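You operate a simulated robot arm through the tools that you are given. There is no shell and no other tool.

You run a simulated two-armed robot. Do the job below in one go: nothing can be reset, and whatever is moved stays where it is left.

Task
Lock the green base, load the red barrel, put the cover on and seal it.
Fine: white slider to LOCK; the yellow seal goes on the square pad on the cover; the other barrel, the red seal, the coil and the orange base with its cover stay. Set down upright: what you pick out.

Only the result counts: the job must be done as asked and must still hold three seconds after the hand-in. Knocking over, shifting, dropping, spilling or breaking anything else fails it. A push-on lid holds only when it is set on centred and level and pressed home; a screw cap is set on level and turned clockwise until tight.

Robot
Two 7-joint arms with fingered hands on one trunk that stands fixed in place. Base frame: the origin is at the foot of the trunk, x ahead of it, y to its left, z up; the work surface is at about z = 764. Units: mm, degrees, N and s.
The left shoulder is at [60, 126, 1105], the right one opposite. With the tool pointing down near the work surface each hand reaches from about 360 to 720 mm from the base axis, measured 20 degrees to its own side. Payload 2.5 kg a hand.
The tool frame of a hand sits at the grasp point between the pads (the TCP): z along the fingers, y along the line on which they close. The tips reach 30 mm beyond it. Largest opening 104 mm; the body of the gripper starts 35 mm behind the TCP. The gripper is a hand of 5 fingers: y runs from the thumb to the fingers, the wrist lies at [-15, -104, -178] in the tool frame, and closing takes about 1.5 s.
Orientation is that of the tool frame in the base frame, as a unit quaternion [x, y, z, w]. With the fingers straight down and the wrist toward the robot, the tool's x, y and z point along [0, 1, 0], [1, 0, 0] and [0, 0, -1] of the base frame.

Tools
- The arms move only by the tool servo_tool. It takes "left_targets", "right_targets" or both (then of equal length, played together; a hand with none holds still); each is a list of rows, each a list of 2 entries, a list of its own where there are three numbers: the shift along the tool's x, y, z in mm, then the turn, a rotation vector about the tool's x, y, z in degrees. In form: [[[dx, dy, dz], [ax, ay, az]], ...]. A call has 1 to 20 rows; each row shifts and turns the commanded pose from where the row before left it, along the tool's axes as they then stand. "left_fingers" and "right_fingers" are, for a hand that has rows, the opening, from 0 (shut) to 1 (fully open), set as the call begins (left out, the last holds). Each row takes 0.2 s and may step no farther than 50 mm and 8.6 degrees from the row before; otherwise, or with a gripper value out of range, the whole call is refused. A pose out of reach is approached as far as the arm can. The call stops where the force on the tool passes 40 N (or 10 N more than at its start, if that is more) or the arm is blocked; 0.2 s more then pass. The fingers move at their own pace (about 153 mm/s each) and stop on an object; they squeeze with about 30 N. The grip force told is the motor's: it shows also when the fingers shut on nothing. Time passes only in rows, and 0.2 s behind the last, so rows that do not move let the fingers close. It gives the time, the measured TCP pose, the force on the tool (base axes), the opening and the grip force at its end, in the units of the frame above (readings bear some noise), with the torque about the TCP (base axes, N m) and any sound that the robot's microphone picked up.
- Cameras (640 x 400 px; columns grow to the right, rows downward): "scene" is now at [109.5, 30.3, 1317.4]; the picture's right is [0.30, -0.96, 0.00], its down [-0.56, -0.17, -0.81] and it looks along [0.78, 0.24, -0.58] (base axes); focal length 316 px, centre (320, 200). "left" rides on the left gripper at [-80, -78, -141] in its tool frame; the picture's right is [-0.78, -0.30, 0.56], its down [0.53, -0.78, 0.33] and it looks along [0.33, 0.56, 0.76] (tool axes); focal length 247 px, centre (320, 200). "right" rides on the right gripper at [80, -78, -141] in its tool frame; the picture's right is [-0.78, 0.30, -0.56], its down [-0.53, -0.78, 0.33] and it looks along [-0.33, 0.56, 0.76] (tool axes); focal length 247 px, centre (320, 200). There is no depth. A picture from a camera that has moved, and an enlarged one, comes with that camera's place and axes in the base frame and with its lens. The place of the scene camera against the robot may be out by one fixed shift of up to 25 mm in any direction.
- capture(camera): a new picture of that camera. No time passes.
- slide_trunk(by): slides the trunk up (or, below 0, down) by that many mm; the arms and the scene camera ride with it, the base frame stays. It gives what a move gives, with no picture.
- curl_fingers(index, middle, ring, little, thumb_bend, thumb_turn, hand): sets how far each is bent, from 0 (flat) to 1 (curled in); at 0.3 the hand is open as for a grip, at 0.7 the pads meet at the TCP. One left out holds its place. A second passes; each finger stops where it meets its share of the squeeze, and holds until it gets a number again. A gripper value or a shape takes the hand back. It gives what a move gives, with no picture; readings hold the bend of each and the force on index, middle, ring, little, thumb and palm. thumb_turn goes from beside the hand (0) to across from the fingers (1), as for a grip.
- preshape(shape, hand): the hand has 5 fingers and takes this shape, open, in about a second: jaw (thumb against the fingers, like two jaws); tri (thumb and two fingers); tip (a fingertip pinch); poke (one finger out to press); point (the index stretched); flat (the hand flat); cup (the hand cupped); fist (a fist). The gripper value then closes the fingers along that shape, each until it touches; the sizes above hold for jaw. It gives what a move gives, with no picture.
- turn_head(pan, tilt): turns the head with the scene camera to pan (to the left, within 86 degrees either way) and tilt (down, from -29 to 69), counted from straight ahead of the robot. It gives what a move gives.
- enlarge(camera, box): a new picture of the part [left, top, right, bottom] of that camera's present view, enlarged. No time passes.
- hand_in(): hands the job in; it is judged then, once.

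Nothing tells you positions but the pictures and the camera data. Unless the task says otherwise, let go and move clear before handing in.

The tools are called after "Emit:" as a command line: name --argument value ..., lists and objects as JSON in quotes. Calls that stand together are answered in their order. servo_tool: Moves the arms, as the interface text tells. Its arguments: {"type":"object","properties":{"left_targets":{"type":"array","items":{"type":"array"}},"left_fingers":{"type":"number"},"right_targets":{"type":"array","items":{"type":"array"}},"right_fingers":{"type":"number"}},"required":[]} The other tools are called the same way: slide_trunk (by) slides the trunk up or down; preshape (shape, hand) gives the hand a shape; curl_fingers (index, middle, ring, little, thumb_bend, thumb_turn, hand) moves the fingers one by one; turn_head (pan, tilt) turns the head that bears the scene camera; capture (camera) takes a picture; enlarge (camera, box) takes an enlarged picture of a part of a camera's view; hand_in () hands the job in.

At the start:

```text
t: 0.0
left_tool_pos: [342.4, 316.8, 1038.4]
left_tool_rot: [0.707, 0.707, 0.0, 0.001]
left_wrist_force: [0.3, -0.2, -0.3]
left_moment: [-0.02, 0.0, -0.03]
left_gripper_width: 103.7
left_finger_force: 0.1
left_shape: jaw
left_bend: [0.3, 0.3, 0.3, 0.3, 0.3, 0.98]
left_finger forces: [0.1, 0.0, 0.0, 0.1, 0.0, 0.0]
right_tool_pos: [531.3, -1.2, 1054.6]
right_tool_rot: [0.707, 0.707, -0.001, 0.0]
right_wrist_force: [1.0, -0.4, -0.2]
right_moment: [0.0, 0.01, -0.02]
right_gripper_width: 103.5
right_finger_force: 0.0
right_shape: jaw
right_bend: [0.3, 0.3, 0.3, 0.3, 0.3, 0.98]
right_finger forces: [0.0, 0.1, 0.0, 0.0, 0.0, 0.0]
trunk travel left (down, up): [-500.0, 440.0]
head pan, tilt: [17.2, 35.6]
```

scene: 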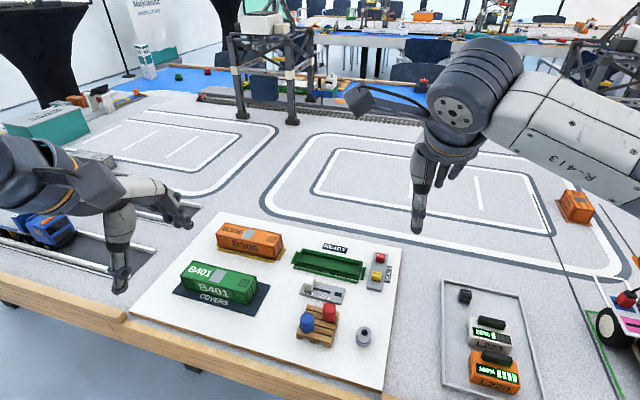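
right: 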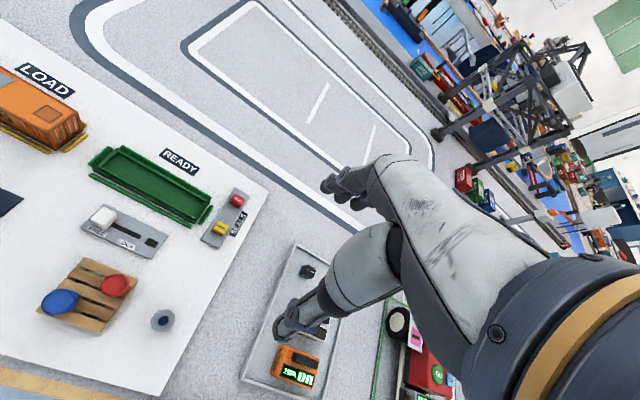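
left: 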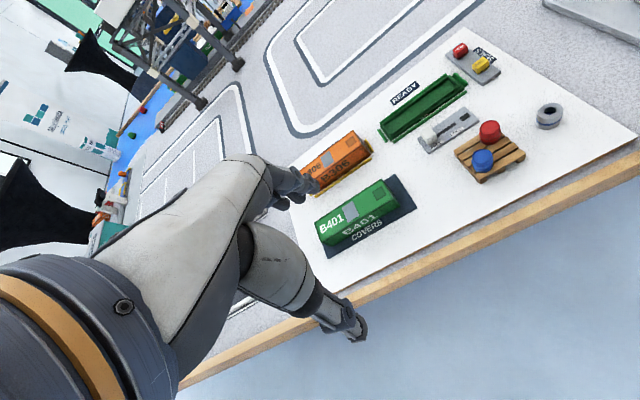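

I see a white board with a green base (READY), a green cover (B401) on a dark pad, an orange base with cover, a slider unit, a pallet with a red and a blue barrel, a seal tray and a coil. I'll look closer before moving.

Emit:
enlarge --camera "scene" --box '[280, 230, 410, 350]'

Emit:
enlarge --camera "scene" --box '[130, 200, 300, 340]'

Emit:
enlarge --camera "right" --box '[0, 50, 280, 350]'

Emit:
enlarge --camera "left" --box '[290, 20, 590, 270]'

```text
3.33 times, centred on (345, 290) of scene
camera zoom: at [109.5, 30.3, 1317.4], right [0.3, -0.96, 0.0], down [-0.56, -0.17, -0.81], along [0.78, 0.24, -0.58], focal length 1055 px, centre (237, -100)
```

zoom: 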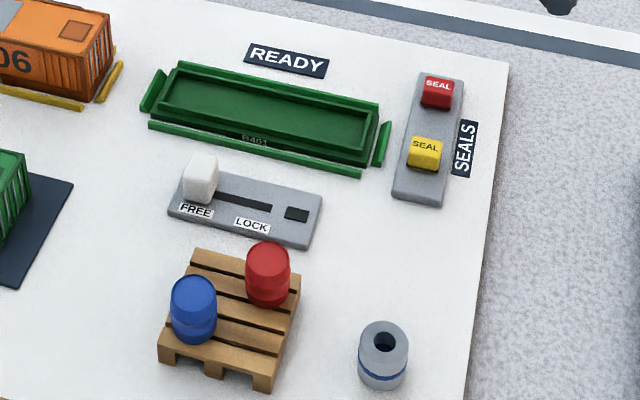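

```text
2.86 times, centred on (215, 270) of scene
camera zoom: at [109.5, 30.3, 1317.4], right [0.3, -0.96, 0.0], down [-0.56, -0.17, -0.81], along [0.78, 0.24, -0.58], focal length 904 px, centre (620, 0)
```

zoom: 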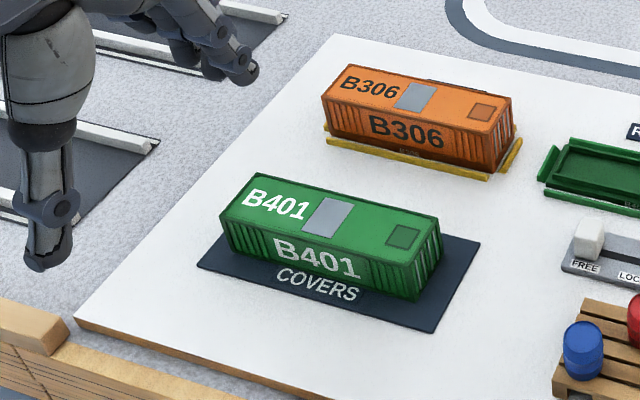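

```text
1.33 times, centred on (140, 200) of right
camera zoom: at [454.2, 78.5, 1195.2], right [0.3, -0.78, 0.56], down [-0.78, -0.53, -0.33], along [0.56, -0.33, -0.76], focal length 329 px, centre (560, 200)
```

zoom: 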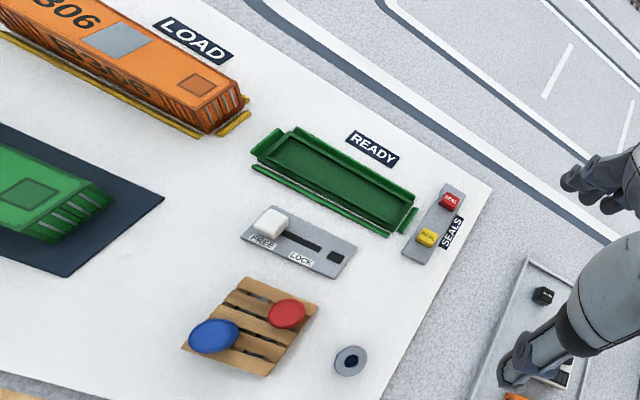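

```text
1.60 times, centred on (440, 145) of left
camera zoom: at [265.3, 236.1, 1180.2], right [-0.3, -0.78, -0.56], down [-0.78, 0.53, -0.33], along [0.56, 0.33, -0.76], focal length 395 px, centre (128, 288)
```

zoom: 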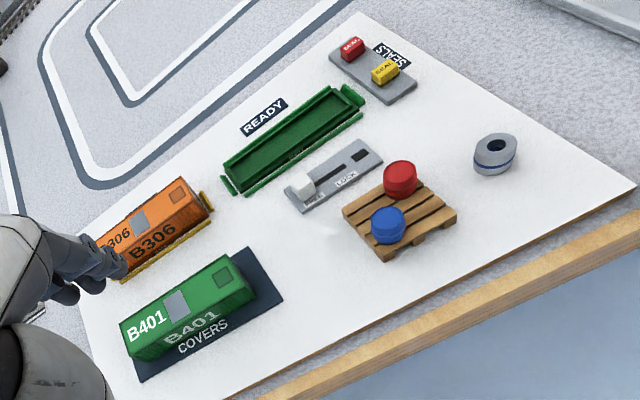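

The objects are on the white board at roughly y = 40 to 350 and x = 450 to 700. I'll park the right hand further right and bring the left hand over the board for close-up pictures.

Emit:
servo_tool --right_targets '[[[-48, -10, 0], [0, 0, 0]], [[-48, -10, 0], [0, 0, 0]], [[-48, -10, 0], [0, 0, 0]], [[-48, -10, 0], [0, 0, 0]], [[-48, -10, 0], [0, 0, 0]], [[-48, -10, 0], [0, 0, 0]]]'

Emit:
servo_tool --left_targets '[[[-40, 20, 20], [0, 0, 0]], [[-40, 20, 20], [0, 0, 0]], [[-40, 20, 20], [0, 0, 0]], [[-40, 20, 20], [0, 0, 0]], [[-30, 20, 10], [0, 0, 0]]]'

Emit:
capture --camera "left"

Emit:
capture --camera "scene"

```text
t: 1.4
left_tool_pos: [343.3, 317.1, 1039.0]
left_tool_rot: [0.707, 0.707, 0.001, 0.0]
left_wrist_force: [1.1, 0.1, 0.6]
left_moment: [0.03, 0.02, 0.03]
left_gripper_width: 103.5
left_finger_force: 0.0
left_shape: jaw
left_bend: [0.3, 0.3, 0.3, 0.3, 0.3, 0.98]
left_finger forces: [0.0, 0.1, 0.1, 0.1, 0.0, 0.0]
right_tool_pos: [470.1, -290.8, 1054.1]
right_tool_rot: [0.706, 0.708, -0.001, 0.001]
right_wrist_force: [0.8, -0.3, 0.0]
right_moment: [0.01, -0.03, 0.01]
right_gripper_width: 103.7
right_finger_force: 0.0
right_shape: jaw
right_bend: [0.3, 0.3, 0.3, 0.3, 0.3, 0.98]
right_finger forces: [0.1, 0.0, 0.0, 0.1, 0.1, 0.0]
trunk travel left (down, up): [-500.0, 440.0]
head pan, tilt: [17.2, 35.6]
```

```text
t: 2.6
left_tool_pos: [442.3, 123.8, 949.5]
left_tool_rot: [0.706, 0.708, 0.0, 0.0]
left_wrist_force: [0.4, 0.4, -0.7]
left_moment: [0.0, -0.02, 0.0]
left_gripper_width: 103.8
left_finger_force: 0.1
left_shape: jaw
left_bend: [0.3, 0.3, 0.3, 0.3, 0.3, 0.98]
left_finger forces: [0.0, 0.1, 0.0, 0.1, 0.0, 0.0]
right_tool_pos: [470.8, -290.3, 1053.0]
right_tool_rot: [0.707, 0.707, 0.0, 0.001]
right_wrist_force: [0.4, -0.1, 0.1]
right_moment: [-0.01, -0.03, 0.02]
right_gripper_width: 103.5
right_finger_force: 0.1
right_shape: jaw
right_bend: [0.3, 0.3, 0.3, 0.3, 0.3, 0.98]
right_finger forces: [0.0, 0.0, 0.0, 0.1, 0.0, 0.0]
trunk travel left (down, up): [-500.0, 440.0]
head pan, tilt: [17.2, 35.6]
```

```text
taken
camera left: at [364.8, 44.6, 1090.4], right [-0.3, -0.78, -0.55], down [-0.78, 0.53, -0.33], along [0.56, 0.33, -0.76], focal length 247 px, centre (320, 200)
```

left: 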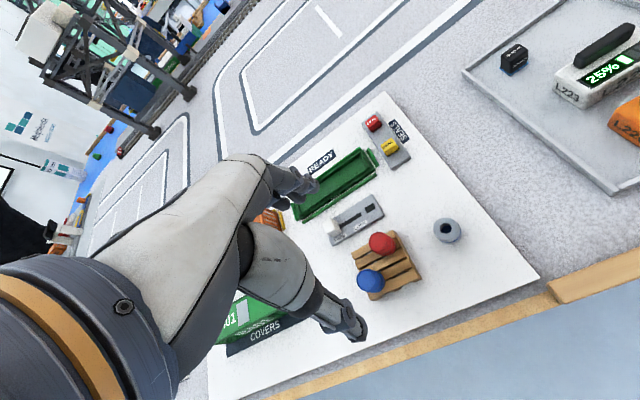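

```text
taken
camera scene: at [109.7, 30.2, 1317.3], right [0.3, -0.96, 0.0], down [-0.56, -0.17, -0.81], along [0.78, 0.24, -0.58], focal length 316 px, centre (320, 200)
```

scene: 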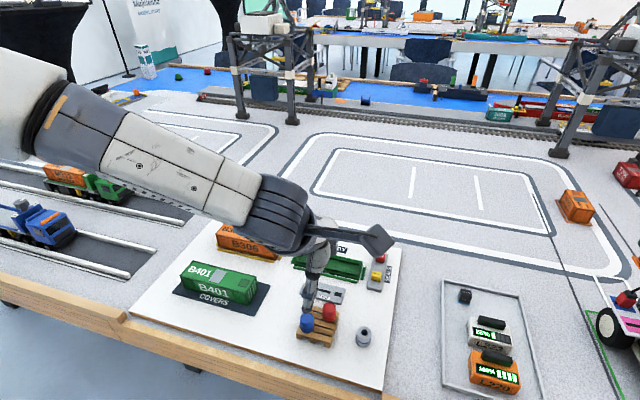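

The left camera now looks at the board from close up. I'll enlarge the slider, pallet, seals and base to measure them.

Emit:
enlarge --camera "left" --box '[290, 100, 450, 200]'

Emit:
enlarge --camera "left" --box '[310, 190, 470, 300]'

Emit:
enlarge --camera "scene" --box '[170, 240, 280, 310]'

```text
4.00 times, centred on (370, 150) of left
camera zoom: at [364.8, 44.6, 1090.4], right [-0.3, -0.78, -0.55], down [-0.78, 0.53, -0.33], along [0.56, 0.33, -0.76], focal length 988 px, centre (120, 400)
```

zoom: 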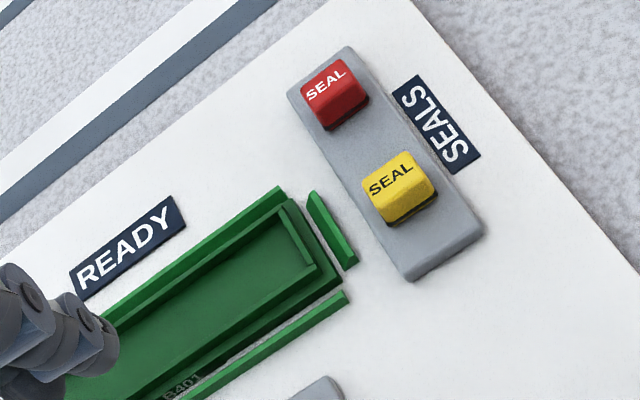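

```text
3.64 times, centred on (390, 245) of left
camera zoom: at [364.8, 44.6, 1090.4], right [-0.3, -0.78, -0.55], down [-0.78, 0.53, -0.33], along [0.56, 0.33, -0.76], focal length 898 px, centre (66, 36)
```

zoom: 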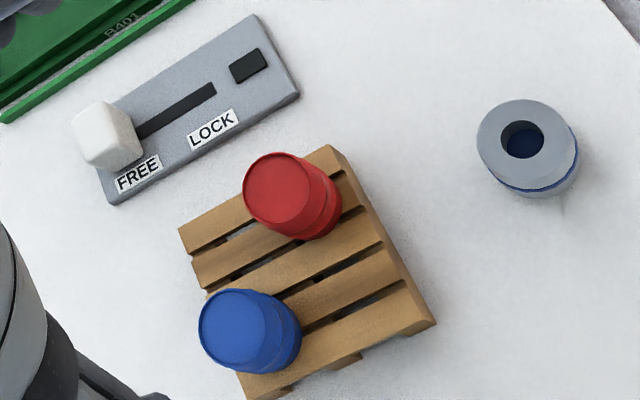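

```text
5.71 times, centred on (225, 275) of scene
camera zoom: at [109.7, 30.2, 1317.3], right [0.3, -0.96, 0.0], down [-0.56, -0.17, -0.81], along [0.78, 0.24, -0.58], focal length 1808 px, centre (863, -229)
```

zoom: 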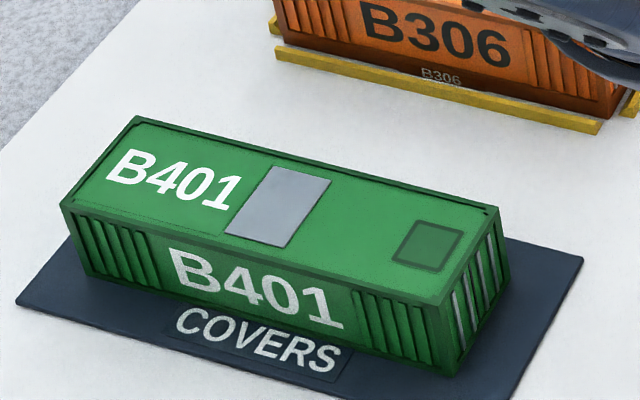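

Objects look axis-aligned: slider plate about x 511–552, y 102–192; red barrel near (466, 113); base near (604, 157); cover near (467, 347). I'll take a second left-camera view from another place to triangulate accurately.

Emit:
servo_tool --left_targets '[[[40, 10, 0], [0, 0, 0]], [[40, 10, 0], [0, 0, 0]], [[40, 10, 0], [0, 0, 0]], [[20, 10, 10], [0, 0, 0]], [[0, 0, 0], [0, 0, 0]]]'

Emit:
capture --camera "left"

Emit:
enlarge --camera "left" --box '[380, 60, 540, 160]'

Emit:
enlarge --camera "left" --box '[380, 140, 540, 240]'

Emit:
enlarge --camera "left" --box '[420, 180, 580, 280]'

```text
t: 3.8
left_tool_pos: [482.1, 266.2, 938.7]
left_tool_rot: [0.707, 0.707, 0.0, 0.0]
left_wrist_force: [0.0, 0.4, -0.4]
left_moment: [0.01, -0.01, 0.0]
left_gripper_width: 103.8
left_finger_force: 0.1
left_shape: jaw
left_bend: [0.3, 0.3, 0.3, 0.3, 0.3, 0.98]
left_finger forces: [0.1, 0.1, 0.1, 0.0, 0.0, 0.1]
right_tool_pos: [469.9, -289.6, 1055.4]
right_tool_rot: [0.707, 0.707, 0.0, -0.001]
right_wrist_force: [-1.1, -0.7, -0.1]
right_moment: [0.01, -0.01, 0.02]
right_gripper_width: 103.4
right_finger_force: 0.1
right_shape: jaw
right_bend: [0.3, 0.3, 0.3, 0.3, 0.3, 0.98]
right_finger forces: [0.0, 0.0, 0.0, 0.1, 0.0, 0.0]
trunk travel left (down, up): [-500.0, 440.0]
head pan, tilt: [17.2, 35.6]
```

```text
taken
camera left: at [405.5, 185.2, 1079.7], right [-0.3, -0.78, -0.56], down [-0.78, 0.53, -0.33], along [0.56, 0.33, -0.76], focal length 247 px, centre (320, 200)
```

left: 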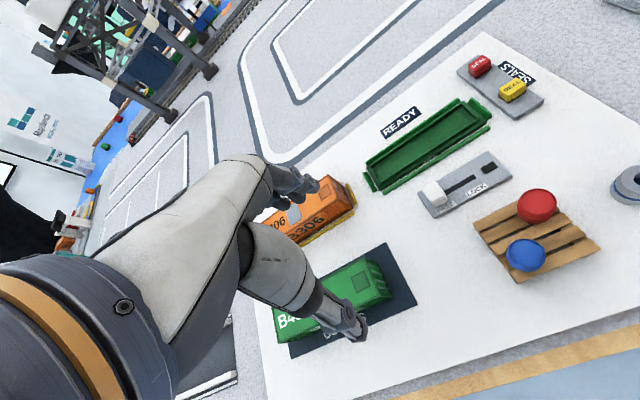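

```text
4.00 times, centred on (460, 110) of left
camera zoom: at [405.5, 185.2, 1079.7], right [-0.3, -0.78, -0.56], down [-0.78, 0.53, -0.33], along [0.56, 0.33, -0.76], focal length 988 px, centre (-240, 560)
```

zoom: 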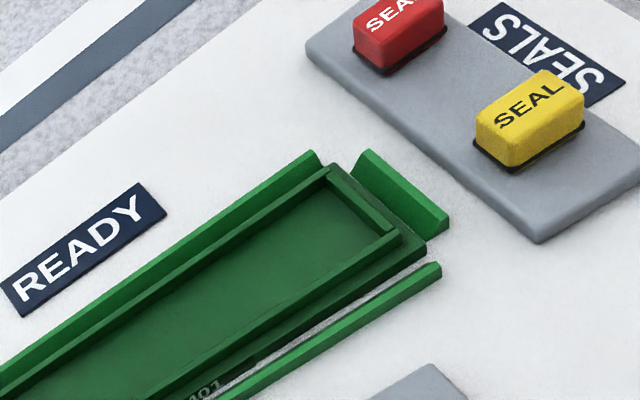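

```text
4.00 times, centred on (460, 190) of left
camera zoom: at [405.5, 185.2, 1079.7], right [-0.3, -0.78, -0.56], down [-0.78, 0.53, -0.33], along [0.56, 0.33, -0.76], focal length 988 px, centre (-240, 240)
```

zoom: 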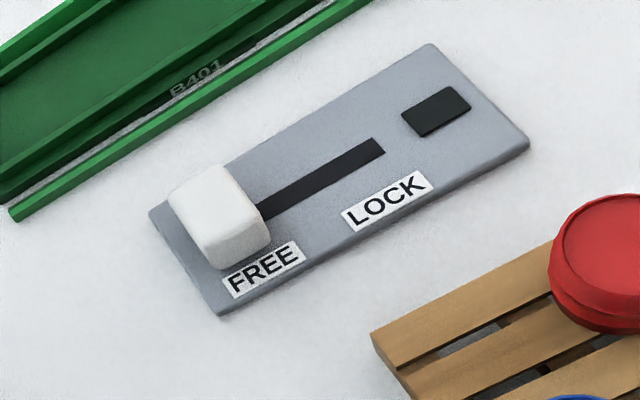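

```text
4.00 times, centred on (500, 230) of left
camera zoom: at [405.5, 185.2, 1079.7], right [-0.3, -0.78, -0.56], down [-0.78, 0.53, -0.33], along [0.56, 0.33, -0.76], focal length 988 px, centre (-400, 80)
```

zoom: 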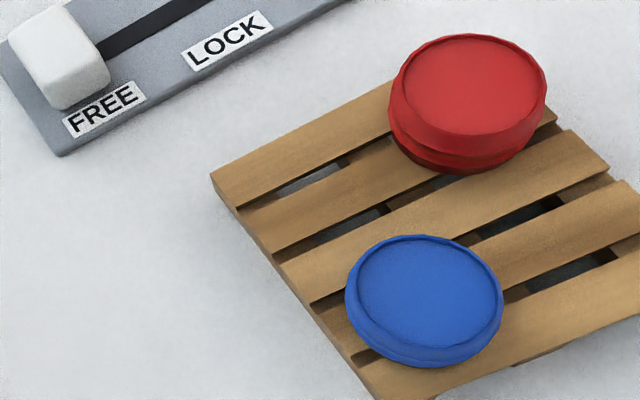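

I have good triangulated positions: the slider knob is at about (531, 173, z 777–798) and LOCK is at about y = 136. The yellow seal is at about (594, 43, top 794), and the red barrel at about (466, 113, top 815). Next I'll look at the hand in the pinch shape.

Emit:
preshape --hand "left" --shape "tip"

Emit:
capture --camera "left"

Emit:
capture --camera "scene"

```text
t: 4.7
left_tool_pos: [483.3, 266.1, 938.9]
left_tool_rot: [0.707, 0.707, 0.0, 0.0]
left_wrist_force: [-0.9, 0.3, 0.0]
left_moment: [-0.02, 0.01, 0.03]
left_gripper_width: 103.9
left_finger_force: 0.1
left_shape: tip
left_bend: [0.3, 0.98, 0.99, 0.99, 0.3, 0.98]
left_finger forces: [0.1, 0.1, 0.0, 0.0, 0.0, 0.0]
right_tool_pos: [470.0, -289.9, 1054.5]
right_tool_rot: [0.707, 0.707, 0.0, 0.0]
right_wrist_force: [-0.5, -0.1, 0.3]
right_moment: [0.05, 0.0, 0.01]
right_gripper_width: 103.7
right_finger_force: 0.1
right_shape: jaw
right_bend: [0.3, 0.3, 0.3, 0.3, 0.3, 0.98]
right_finger forces: [0.1, 0.0, 0.1, 0.1, 0.0, 0.0]
trunk travel left (down, up): [-500.0, 440.0]
head pan, tilt: [17.2, 35.6]
```

```text
taken
camera left: at [405.4, 184.8, 1079.8], right [-0.3, -0.78, -0.56], down [-0.78, 0.54, -0.33], along [0.56, 0.33, -0.76], focal length 247 px, centre (320, 200)
```

left: 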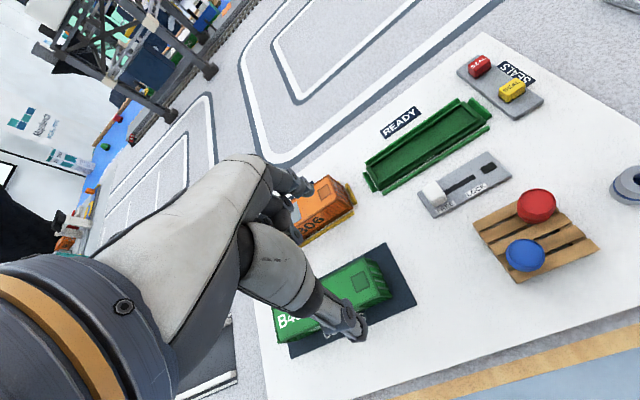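

```text
taken
camera scene: at [109.5, 30.3, 1317.4], right [0.3, -0.96, 0.0], down [-0.56, -0.17, -0.81], along [0.78, 0.24, -0.58], focal length 316 px, centre (320, 200)
```

scene: 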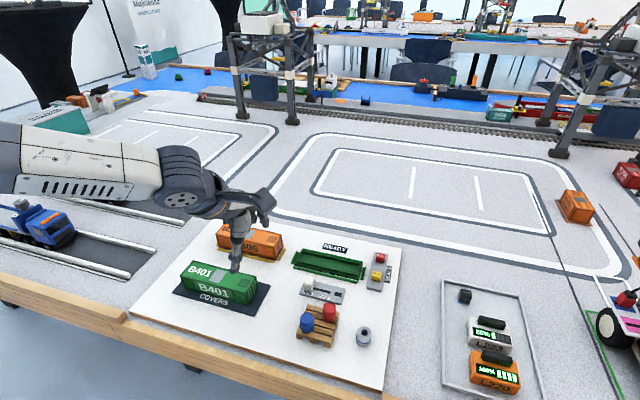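

In this shape only the index finger and thumb are out. I'll close it on air to see where the pinch point and the tips are relative to the TCP.

Emit:
servo_tool --left_targets '[[[0, 0, 0], [0, 0, 0]], [[0, 0, 0], [0, 0, 0]], [[0, 0, 0], [0, 0, 0]], [[0, 0, 0], [0, 0, 0]], [[0, 0, 0], [0, 0, 0]], [[0, 0, 0], [0, 0, 0]], [[0, 0, 0], [0, 0, 0]], [[0, 0, 0], [0, 0, 0]]]' --left_fingers 0

Emit:
enlarge --camera "left" --box '[220, 140, 420, 360]'

Emit:
enlarge --camera "scene" --box '[180, 170, 300, 290]'

```text
t: 6.5
left_tool_pos: [483.2, 266.7, 938.5]
left_tool_rot: [0.707, 0.707, 0.001, 0.0]
left_wrist_force: [-0.9, 0.3, -0.6]
left_moment: [0.02, -0.02, 0.0]
left_gripper_width: 0.0
left_finger_force: 30.0
left_shape: tip
left_bend: [0.7, 1.0, 1.0, 1.0, 0.54, 1.0]
left_finger forces: [0.0, 0.0, 0.1, 0.0, 0.0, 0.0]
right_tool_pos: [470.1, -289.3, 1054.4]
right_tool_rot: [0.707, 0.708, 0.0, 0.001]
right_wrist_force: [0.8, -0.6, -0.7]
right_moment: [0.03, 0.0, -0.01]
right_gripper_width: 103.5
right_finger_force: 0.0
right_shape: jaw
right_bend: [0.3, 0.3, 0.3, 0.3, 0.3, 0.98]
right_finger forces: [0.0, 0.0, 0.0, 0.1, 0.1, 0.0]
trunk travel left (down, up): [-500.0, 440.0]
head pan, tilt: [17.2, 35.6]
```

```text
1.82 times, centred on (320, 250) of left
camera zoom: at [405.4, 184.9, 1079.8], right [-0.3, -0.78, -0.56], down [-0.78, 0.53, -0.33], along [0.56, 0.33, -0.76], focal length 449 px, centre (320, 109)
```

zoom: 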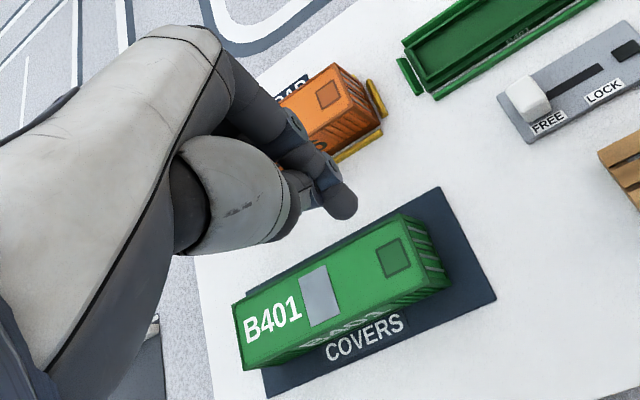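

```text
3.33 times, centred on (240, 230) of scene
camera zoom: at [109.5, 30.3, 1317.4], right [0.3, -0.96, 0.0], down [-0.56, -0.17, -0.81], along [0.78, 0.24, -0.58], focal length 1055 px, centre (587, 100)
```

zoom: 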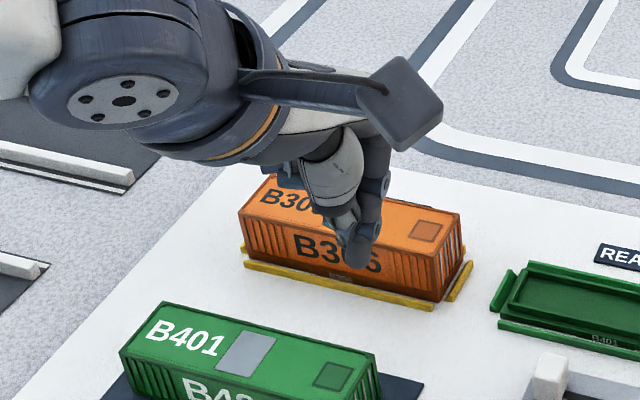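

The pinch closes at the TCP with the tips about 30 mm beyond it, as expected. I'll zoom further to see where the curled fingers hang, so they don't hit the orange container.

Emit:
enlarge --camera "left" --box '[240, 140, 360, 260]'

Emit:
enlarge --camera "scene" --box '[215, 190, 285, 255]'

```text
3.33 times, centred on (300, 200) of left
camera zoom: at [405.4, 184.9, 1079.8], right [-0.3, -0.78, -0.56], down [-0.78, 0.53, -0.33], along [0.56, 0.33, -0.76], focal length 823 px, centre (387, 200)
```

zoom: 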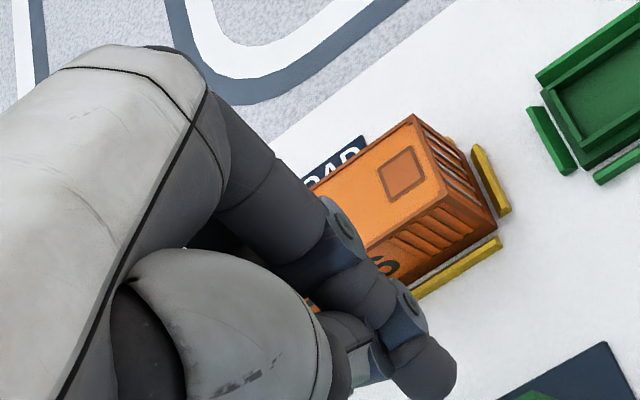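

```text
6.15 times, centred on (250, 222) of scene
camera zoom: at [109.5, 30.3, 1317.4], right [0.3, -0.96, 0.0], down [-0.56, -0.17, -0.81], along [0.78, 0.24, -0.58], focal length 1947 px, centre (751, 62)
```

zoom: 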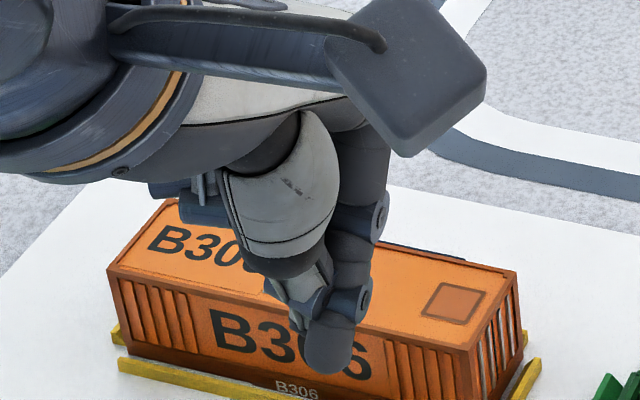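

The curled fingers sit well above the tip (about 60 mm), so there is room. I'll bring the closed pinch down to the left (+y) side of the white knob, with the tip about 9 mm above the plate.

Emit:
servo_tool --left_targets '[[[-18, 16, 20], [0, 0, 0]], [[-18, 16, 20], [0, 0, 0]], [[-17, 16, 20], [0, 0, 0]], [[0, 0, 20], [0, 0, 0]], [[0, 0, 15], [0, 0, 0]], [[0, 0, 10], [0, 0, 0]], [[0, 0, 10], [0, 0, 0]], [[0, 0, 5], [0, 0, 0]], [[0, 0, 0], [0, 0, 0]]]' --left_fingers 0

Emit:
capture --camera "left"

Emit:
enlarge --camera "left" --box '[250, 140, 410, 260]'

Emit:
enlarge --camera "scene" --box '[250, 230, 370, 330]'

```text
t: 8.5
left_tool_pos: [531.0, 214.4, 817.4]
left_tool_rot: [0.707, 0.707, 0.0, 0.0]
left_wrist_force: [-0.7, 0.7, 0.0]
left_moment: [-0.01, -0.04, 0.03]
left_gripper_width: 0.0
left_finger_force: 29.1
left_shape: tip
left_bend: [0.7, 1.0, 1.0, 1.0, 0.54, 1.0]
left_finger forces: [0.1, 0.1, 0.0, 0.1, 0.0, 0.0]
right_tool_pos: [469.9, -289.1, 1053.1]
right_tool_rot: [0.707, 0.707, 0.0, -0.001]
right_wrist_force: [-0.3, 0.4, -0.3]
right_moment: [0.0, -0.01, 0.03]
right_gripper_width: 103.7
right_finger_force: 0.0
right_shape: jaw
right_bend: [0.3, 0.3, 0.3, 0.3, 0.3, 0.98]
right_finger forces: [0.1, 0.0, 0.0, 0.1, 0.0, 0.1]
trunk travel left (down, up): [-500.0, 440.0]
head pan, tilt: [17.2, 35.6]
```

```text
taken
camera left: at [453.7, 133.5, 959.2], right [-0.3, -0.78, -0.56], down [-0.78, 0.54, -0.33], along [0.56, 0.33, -0.76], focal length 247 px, centre (320, 200)
```

left: 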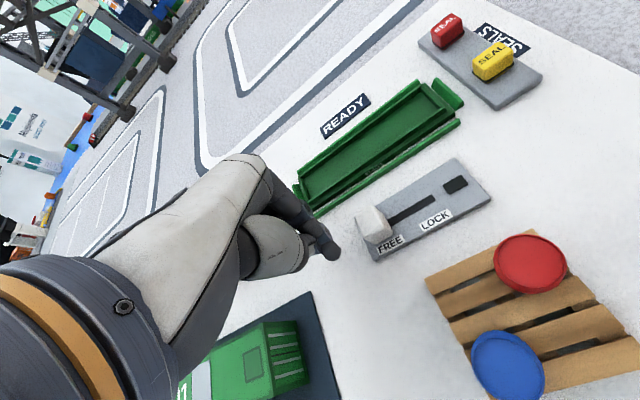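

```text
3.33 times, centred on (330, 200) of left
camera zoom: at [453.7, 133.5, 959.2], right [-0.3, -0.78, -0.56], down [-0.78, 0.54, -0.33], along [0.56, 0.33, -0.76], focal length 823 px, centre (287, 200)
```

zoom: 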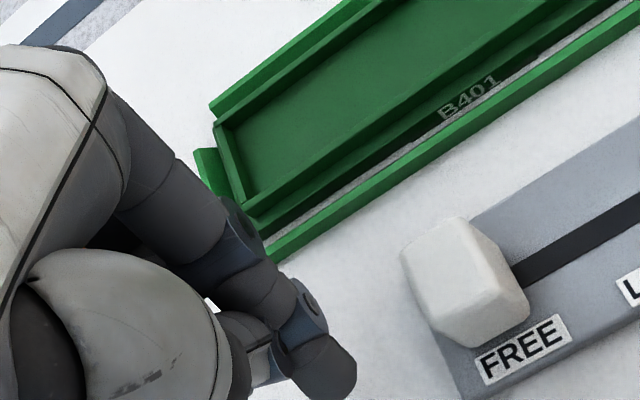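

```text
4.00 times, centred on (310, 280) of scene
camera zoom: at [109.5, 30.4, 1317.4], right [0.3, -0.96, 0.0], down [-0.56, -0.17, -0.81], along [0.78, 0.24, -0.58], focal length 1266 px, centre (360, -120)
```

zoom: 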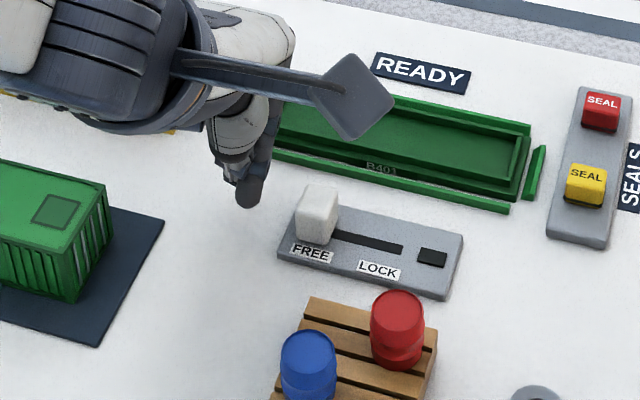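

The tip is beside the knob on its left, as predicted. Now I push toward −y along the slot, watching the force.

Emit:
servo_tool --left_targets '[[[-10, 0, 0], [0, 0, 0]], [[-10, 0, 0], [0, 0, 0]], [[-5, 0, 0], [0, 0, 0]], [[-5, 0, 0], [0, 0, 0]], [[-5, 0, 0], [0, 0, 0]], [[-5, 0, 0], [0, 0, 0]], [[-5, 0, 0], [0, 0, 0]], [[0, 0, 0], [0, 0, 0]]]'

Emit:
enlarge --camera "left" --box '[290, 140, 450, 260]'

Emit:
enlarge --camera "scene" --box '[270, 230, 390, 330]'

```text
t: 10.3
left_tool_pos: [523.1, 175.2, 829.0]
left_tool_rot: [0.707, 0.707, 0.0, -0.001]
left_wrist_force: [0.8, -0.9, -0.5]
left_moment: [0.02, -0.01, 0.02]
left_gripper_width: 0.0
left_finger_force: 30.0
left_shape: tip
left_bend: [0.7, 1.0, 1.0, 1.0, 0.54, 1.0]
left_finger forces: [0.0, 0.1, 0.0, 0.0, 0.0, 0.0]
left hand out of reach, approached as far as the arm can: row 3, 5, 7
right_tool_pos: [470.4, -289.5, 1054.1]
right_tool_rot: [0.707, 0.707, 0.0, -0.001]
right_wrist_force: [0.7, 0.7, 0.1]
right_moment: [0.0, -0.01, -0.02]
right_gripper_width: 103.7
right_finger_force: 0.1
right_shape: jaw
right_bend: [0.3, 0.3, 0.3, 0.3, 0.3, 0.98]
right_finger forces: [0.0, 0.0, 0.1, 0.0, 0.0, 0.1]
trunk travel left (down, up): [-500.0, 440.0]
head pan, tilt: [17.2, 35.6]
```

```text
3.33 times, centred on (370, 200) of left
camera zoom: at [445.5, 94.5, 970.3], right [-0.3, -0.78, -0.56], down [-0.78, 0.53, -0.33], along [0.56, 0.33, -0.76], focal length 823 px, centre (153, 200)
```

zoom: 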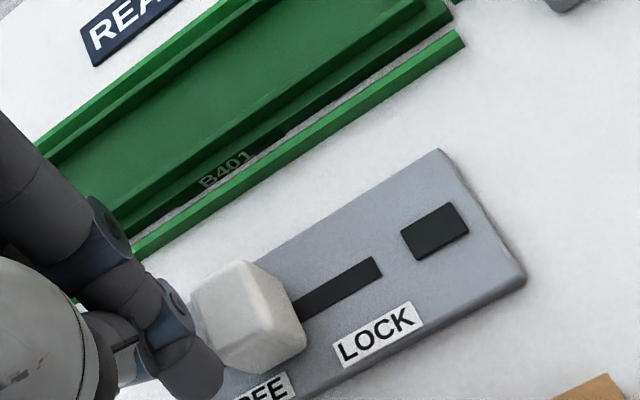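

```text
4.00 times, centred on (330, 280) of scene
camera zoom: at [109.5, 30.3, 1317.4], right [0.3, -0.96, 0.0], down [-0.56, -0.17, -0.81], along [0.78, 0.24, -0.58], focal length 1266 px, centre (280, -120)
```

zoom: 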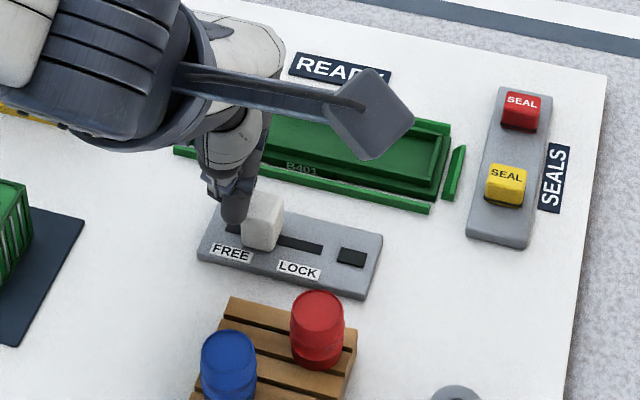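

The knob moved about halfway, but the left arm ran into a reach limit with the wrist pointing back at the robot. I'll back off, turn the hand clockwise so the wrist comes from the left, and then continue.

Emit:
servo_tool --left_targets '[[[12, 0, 0], [0, 0, 0]], [[10, 0, 0], [0, 0, 8]], [[0, 0, 0], [0, 0, 8]], [[0, 0, 0], [0, 0, 8]], [[0, 0, 0], [0, 0, 8]], [[0, 0, 0], [0, 0, 8]], [[0, 0, 0], [0, 0, 0]]]'

Emit:
capture --camera "left"

Emit:
capture --camera "scene"

```text
t: 11.9
left_tool_pos: [523.3, 197.9, 828.9]
left_tool_rot: [0.882, 0.47, 0.001, -0.005]
left_wrist_force: [0.3, 0.9, 0.3]
left_moment: [0.0, 0.01, 0.01]
left_gripper_width: 0.0
left_finger_force: 29.9
left_shape: tip
left_bend: [0.7, 1.0, 1.0, 1.0, 0.54, 1.0]
left_finger forces: [0.0, 0.1, 0.0, 0.1, 0.0, 0.0]
left hand out of reach, approached as far as the arm can: row 5
right_tool_pos: [470.8, -289.3, 1054.2]
right_tool_rot: [0.707, 0.707, 0.0, 0.0]
right_wrist_force: [-0.3, 0.3, 0.4]
right_moment: [-0.04, 0.0, 0.01]
right_gripper_width: 103.8
right_finger_force: 0.1
right_shape: jaw
right_bend: [0.3, 0.3, 0.3, 0.3, 0.3, 0.98]
right_finger forces: [0.0, 0.0, 0.1, 0.0, 0.1, 0.0]
trunk travel left (down, up): [-500.0, 440.0]
head pan, tilt: [17.2, 35.6]
```

```text
taken
camera left: at [414.5, 172.1, 969.6], right [-0.68, -0.47, -0.56], down [-0.35, 0.88, -0.32], along [0.65, -0.02, -0.76], focal length 247 px, centre (320, 200)
```

left: 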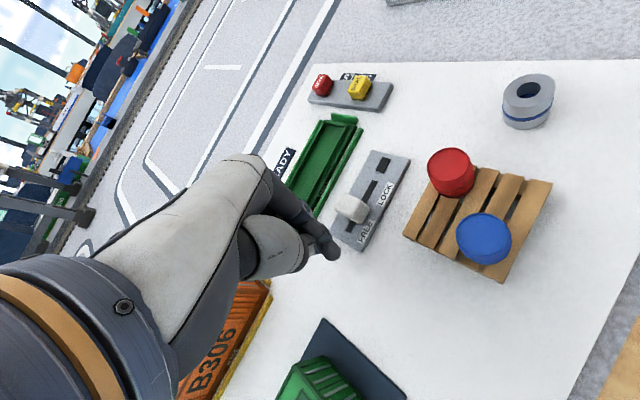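

```text
taken
camera scene: at [109.5, 30.5, 1317.4], right [0.3, -0.96, 0.0], down [-0.56, -0.17, -0.81], along [0.78, 0.24, -0.58], focal length 316 px, centre (320, 200)
```

scene: 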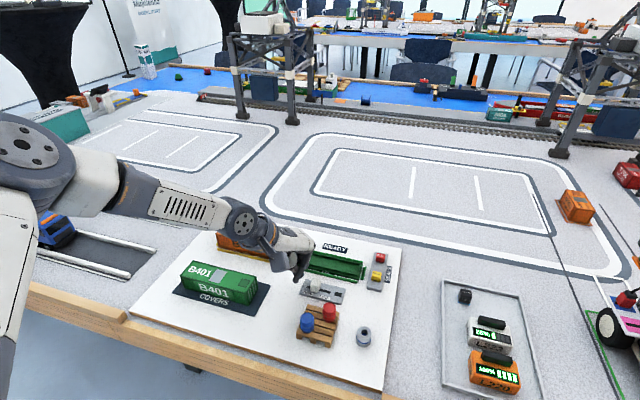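

The forearm is nearly horizontal, which strains the wrist. I'll raise the trunk 150 mm so the arm comes down from higher up, then re-approach the knob.

Emit:
slide_trunk --by 150

Emit:
capture --camera "scene"

```text
t: 13.7
left_tool_pos: [522.9, 197.3, 978.5]
left_tool_rot: [0.883, 0.47, 0.002, -0.006]
left_wrist_force: [0.2, -0.1, -0.9]
left_moment: [-0.03, 0.01, 0.02]
left_gripper_width: 0.1
left_finger_force: 29.5
left_shape: tip
left_bend: [0.7, 1.0, 1.0, 1.0, 0.54, 1.0]
left_finger forces: [0.0, 0.1, 0.0, 0.1, 0.1, 0.1]
right_tool_pos: [471.1, -289.5, 1203.8]
right_tool_rot: [0.707, 0.707, -0.001, 0.0]
right_wrist_force: [-0.8, 0.1, -0.3]
right_moment: [0.01, 0.01, 0.0]
right_gripper_width: 103.8
right_finger_force: 0.1
right_shape: jaw
right_bend: [0.3, 0.3, 0.3, 0.3, 0.3, 0.98]
right_finger forces: [0.0, 0.0, 0.0, 0.0, 0.1, 0.0]
trunk travel left (down, up): [-650.0, 290.0]
head pan, tilt: [17.2, 35.6]
```

```text
taken
camera scene: at [109.6, 30.3, 1467.3], right [0.3, -0.96, 0.0], down [-0.56, -0.17, -0.81], along [0.78, 0.24, -0.58], focal length 316 px, centre (320, 200)
```

scene: 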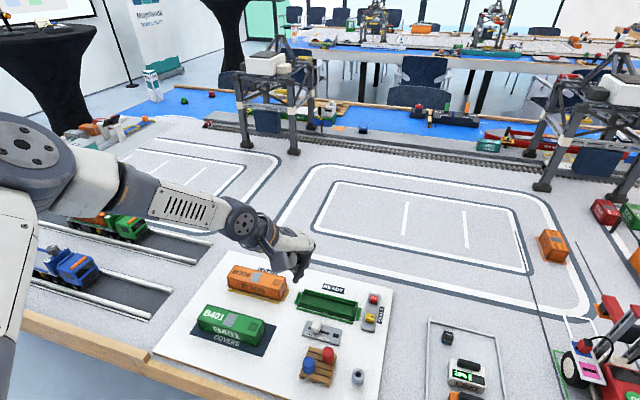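

The hand is now clear above. I'll rotate the wrist back to yaw 0, correct the small tilt, and test the reach at this trunk height over the slider.

Emit:
servo_tool --left_targets '[[[0, 0, 0], [-0.49, -0.53, 0]], [[0, 0, 0], [0, 0, -8.5]], [[0, 0, 0], [0, 0, -8.5]], [[0, 0, 0], [0, 0, -8.5]], [[0, 0, 0], [0, 0, -8.5]], [[0, 0, 0], [0, 0, 0]], [[-8, 4, 30], [0, 0, 0]], [[0, 4, 30], [0, 0, 0]], [[0, 0, 40], [0, 0, 0]], [[0, 0, 0], [0, 0, 0]]]'

Emit:
capture --camera "scene"

```text
t: 15.8
left_tool_pos: [489.5, 217.3, 930.9]
left_tool_rot: [0.732, 0.681, -0.008, -0.011]
left_wrist_force: [-0.9, 0.7, 0.4]
left_moment: [-0.04, 0.0, 0.0]
left_gripper_width: 0.0
left_finger_force: 30.3
left_shape: tip
left_bend: [0.7, 1.0, 1.0, 1.0, 0.54, 1.0]
left_finger forces: [0.1, 0.1, 0.0, 0.1, 0.0, 0.1]
left hand out of reach, approached as far as the arm can: row 3, 7, 8, 9
right_tool_pos: [469.0, -289.8, 1203.8]
right_tool_rot: [0.706, 0.708, -0.001, 0.0]
right_wrist_force: [0.2, -0.2, 0.3]
right_moment: [-0.01, 0.0, 0.01]
right_gripper_width: 103.9
right_finger_force: 0.0
right_shape: jaw
right_bend: [0.3, 0.3, 0.3, 0.3, 0.3, 0.98]
right_finger forces: [0.0, 0.0, 0.1, 0.0, 0.0, 0.0]
trunk travel left (down, up): [-650.0, 290.0]
head pan, tilt: [17.2, 35.6]
```

```text
taken
camera scene: at [109.5, 30.3, 1467.4], right [0.3, -0.96, 0.0], down [-0.56, -0.17, -0.81], along [0.78, 0.24, -0.58], focal length 316 px, centre (320, 200)
```

scene: 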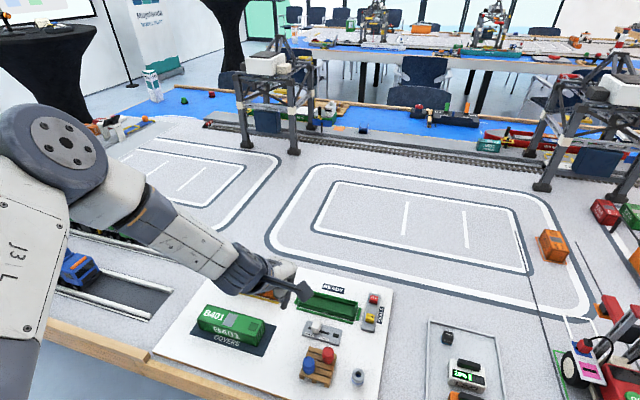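

Raising the trunk in this elbow posture made it worse, so the limit depends on posture. I'll bring the hand back to an easy pose high up and restore its orientation. Then I'll test other trunk heights at a safe height.

Emit:
servo_tool --left_targets '[[[28, -40, -30], [0, 0, 0]], [[28, -40, -30], [0, 0, 0]], [[28, -40, -30], [0, 0, 0]], [[0, 0, 0], [-1.5, -0.2, -4.2]], [[0, 0, 0], [0, 0, 0]]]'

Emit:
capture --camera "scene"

```text
refused: row 1 steps farther than a row can; nothing moved
```

```text
taken
camera scene: at [109.5, 30.3, 1467.4], right [0.3, -0.96, 0.0], down [-0.56, -0.17, -0.81], along [0.78, 0.24, -0.58], focal length 316 px, centre (320, 200)
```

scene: 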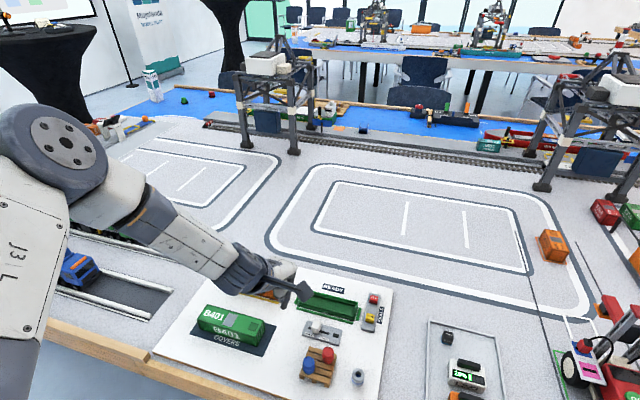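

That step was too long, so I'll use smaller rows to move the hand back and restore its orientation.

Emit:
servo_tool --left_targets '[[[21, -30, -22], [0, 0, 0]], [[21, -30, -22], [0, 0, 0]], [[21, -30, -22], [0, 0, 0]], [[21, -30, -22], [0, 0, 0]], [[0, 0, 0], [-1.5, -0.2, -4.2]], [[0, 0, 0], [0, 0, 0]]]'

Emit:
capture --camera "scene"

```text
t: 17.2
left_tool_pos: [380.3, 306.4, 1021.7]
left_tool_rot: [0.706, 0.708, 0.001, 0.001]
left_wrist_force: [-0.6, 0.2, 0.4]
left_moment: [-0.02, 0.01, 0.0]
left_gripper_width: 0.0
left_finger_force: 30.1
left_shape: tip
left_bend: [0.7, 1.0, 1.0, 1.0, 0.54, 1.0]
left_finger forces: [0.1, 0.0, 0.0, 0.0, 0.0, 0.0]
right_tool_pos: [470.4, -289.3, 1204.8]
right_tool_rot: [0.708, 0.707, -0.001, 0.0]
right_wrist_force: [-0.1, -0.1, 0.3]
right_moment: [-0.01, 0.0, 0.03]
right_gripper_width: 103.4
right_finger_force: 0.1
right_shape: jaw
right_bend: [0.3, 0.3, 0.3, 0.3, 0.3, 0.98]
right_finger forces: [0.0, 0.0, 0.1, 0.1, 0.0, 0.0]
trunk travel left (down, up): [-650.0, 290.0]
head pan, tilt: [17.2, 35.6]
```

```text
taken
camera scene: at [109.4, 30.1, 1467.4], right [0.3, -0.96, 0.0], down [-0.56, -0.17, -0.81], along [0.78, 0.24, -0.58], focal length 316 px, centre (320, 200)
```

scene: 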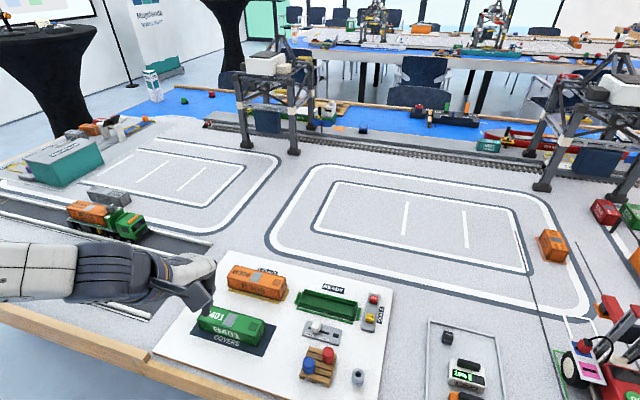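

That recovered the posture. The trouble is the hand being far below the shoulder, so a lower trunk should help. I'll lower it in stages, lifting the hand between them.

Emit:
slide_trunk --by -130

Emit:
servo_tool --left_targets '[[[0, 0, -45], [0, 0, 0]], [[0, 0, -45], [0, 0, 0]], [[0, 0, -45], [0, 0, 0]], [[0, 0, -45], [0, 0, 0]], [[0, 0, 0], [0, 0, 0]]]'

Emit:
slide_trunk --by -170

Emit:
capture --camera "scene"

```text
t: 18.8
left_tool_pos: [380.9, 307.0, 891.2]
left_tool_rot: [0.706, 0.708, 0.003, 0.0]
left_wrist_force: [0.3, -0.4, -0.4]
left_moment: [0.0, 0.02, -0.01]
left_gripper_width: 0.0
left_finger_force: 29.9
left_shape: tip
left_bend: [0.7, 1.0, 1.0, 1.0, 0.54, 1.0]
left_finger forces: [0.1, 0.1, 0.1, 0.0, 0.1, 0.0]
right_tool_pos: [469.5, -289.9, 1075.7]
right_tool_rot: [0.708, 0.707, 0.0, 0.0]
right_wrist_force: [0.3, -0.1, -0.1]
right_moment: [0.01, 0.0, -0.01]
right_gripper_width: 103.7
right_finger_force: 0.0
right_shape: jaw
right_bend: [0.3, 0.3, 0.3, 0.3, 0.3, 0.98]
right_finger forces: [0.1, 0.0, 0.0, 0.1, 0.0, 0.0]
trunk travel left (down, up): [-520.0, 420.0]
head pan, tilt: [17.2, 35.6]
```

```text
t: 19.6
left_tool_pos: [342.5, 291.9, 921.6]
left_tool_rot: [0.704, 0.699, -0.113, -0.052]
left_wrist_force: [-0.3, -0.1, 1.4]
left_moment: [0.01, 0.0, 0.02]
left_gripper_width: 0.2
left_finger_force: 29.8
left_shape: tip
left_bend: [0.7, 1.0, 1.0, 1.0, 0.54, 1.0]
left_finger forces: [0.0, 0.0, 0.0, 0.0, 0.0, 0.1]
right_tool_pos: [470.4, -290.1, 1073.8]
right_tool_rot: [0.707, 0.707, 0.0, 0.0]
right_wrist_force: [-0.2, 0.1, -0.1]
right_moment: [0.02, 0.05, 0.01]
right_gripper_width: 103.9
right_finger_force: 0.0
right_shape: jaw
right_bend: [0.3, 0.3, 0.3, 0.3, 0.3, 0.98]
right_finger forces: [0.1, 0.1, 0.0, 0.0, 0.0, 0.0]
trunk travel left (down, up): [-520.0, 420.0]
head pan, tilt: [17.2, 35.6]
stopped in row 3 (left hand): the arm was blocked; the commanded pose is now the measured one
```

```text
t: 21.1
left_tool_pos: [345.9, 290.5, 775.0]
left_tool_rot: [0.705, 0.699, -0.107, -0.047]
left_wrist_force: [-16.3, 4.8, 30.8]
left_moment: [0.35, -0.61, 0.23]
left_gripper_width: 0.0
left_finger_force: 30.0
left_shape: tip
left_bend: [0.7, 1.0, 1.0, 1.0, 0.54, 1.0]
left_finger forces: [0.0, 8.4, 0.0, 0.0, 0.1, 0.0]
right_tool_pos: [468.6, -291.1, 922.4]
right_tool_rot: [0.707, 0.707, 0.001, 0.001]
right_wrist_force: [0.5, -0.4, -0.1]
right_moment: [0.01, -0.01, 0.01]
right_gripper_width: 103.4
right_finger_force: 0.0
right_shape: jaw
right_bend: [0.3, 0.3, 0.3, 0.3, 0.3, 0.98]
right_finger forces: [0.1, 0.0, 0.0, 0.0, 0.0, 0.1]
trunk travel left (down, up): [-368.0, 572.0]
head pan, tilt: [17.2, 35.6]
stopped: the force on the tool passed its limit at 58 N (the readings are from after the stop); the commanded pose is now the measured one
```

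```text
taken
camera scene: at [107.1, 29.7, 1185.9], right [0.3, -0.96, 0.0], down [-0.55, -0.17, -0.81], along [0.78, 0.24, -0.58], focal length 316 px, centre (320, 200)
```

scene: 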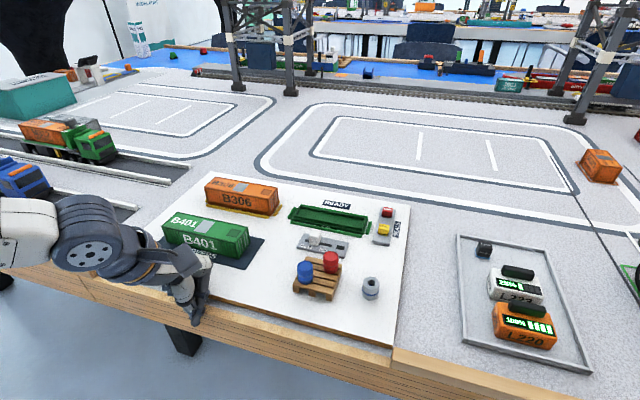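

The lift got blocked and the trunk slide then lowered the hand onto the table's front edge. No objects look touched. I'll raise the trunk again right away, and do one step at a time from now on.

Emit:
slide_trunk --by 110

Emit:
capture --camera "scene"

Emit:
capture --camera "left"

```text
t: 22.6
left_tool_pos: [346.4, 290.5, 883.9]
left_tool_rot: [0.705, 0.699, -0.108, -0.046]
left_wrist_force: [-0.4, 0.2, -0.3]
left_moment: [0.01, 0.01, 0.01]
left_gripper_width: 0.0
left_finger_force: 30.1
left_shape: tip
left_bend: [0.7, 1.0, 1.0, 1.0, 0.54, 1.0]
left_finger forces: [0.0, 0.0, 0.0, 0.0, 0.1, 0.1]
right_tool_pos: [470.6, -290.1, 1032.8]
right_tool_rot: [0.707, 0.707, 0.0, -0.001]
right_wrist_force: [0.3, 0.4, -1.3]
right_moment: [-0.03, -0.01, 0.01]
right_gripper_width: 103.9
right_finger_force: 0.1
right_shape: jaw
right_bend: [0.3, 0.3, 0.3, 0.3, 0.3, 0.98]
right_finger forces: [0.0, 0.0, 0.0, 0.1, 0.0, 0.0]
trunk travel left (down, up): [-478.0, 462.0]
head pan, tilt: [17.2, 35.6]
```

```text
taken
camera scene: at [109.5, 30.3, 1295.3], right [0.3, -0.96, 0.0], down [-0.56, -0.17, -0.81], along [0.78, 0.24, -0.58], focal length 316 px, centre (320, 200)
```

scene: 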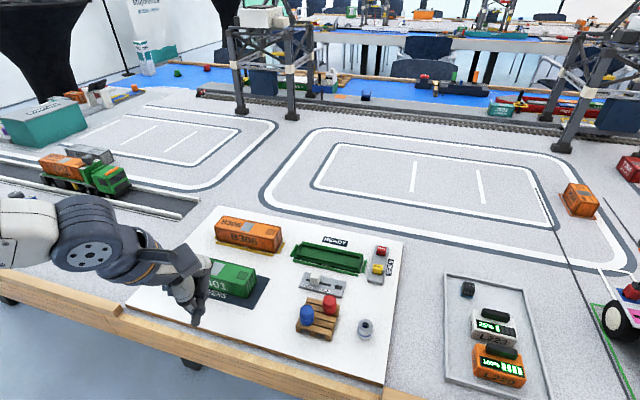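

```text
taken
camera left: at [301.3, 223.4, 1044.5], right [-0.41, -0.81, -0.41], down [-0.83, 0.52, -0.2], along [0.38, 0.26, -0.89], focal length 247 px, centre (320, 200)
```

left: 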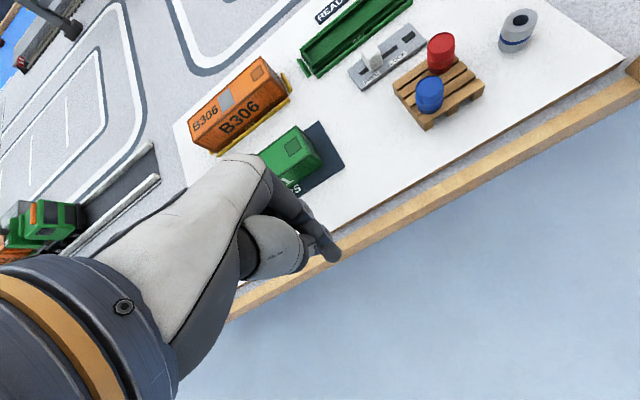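

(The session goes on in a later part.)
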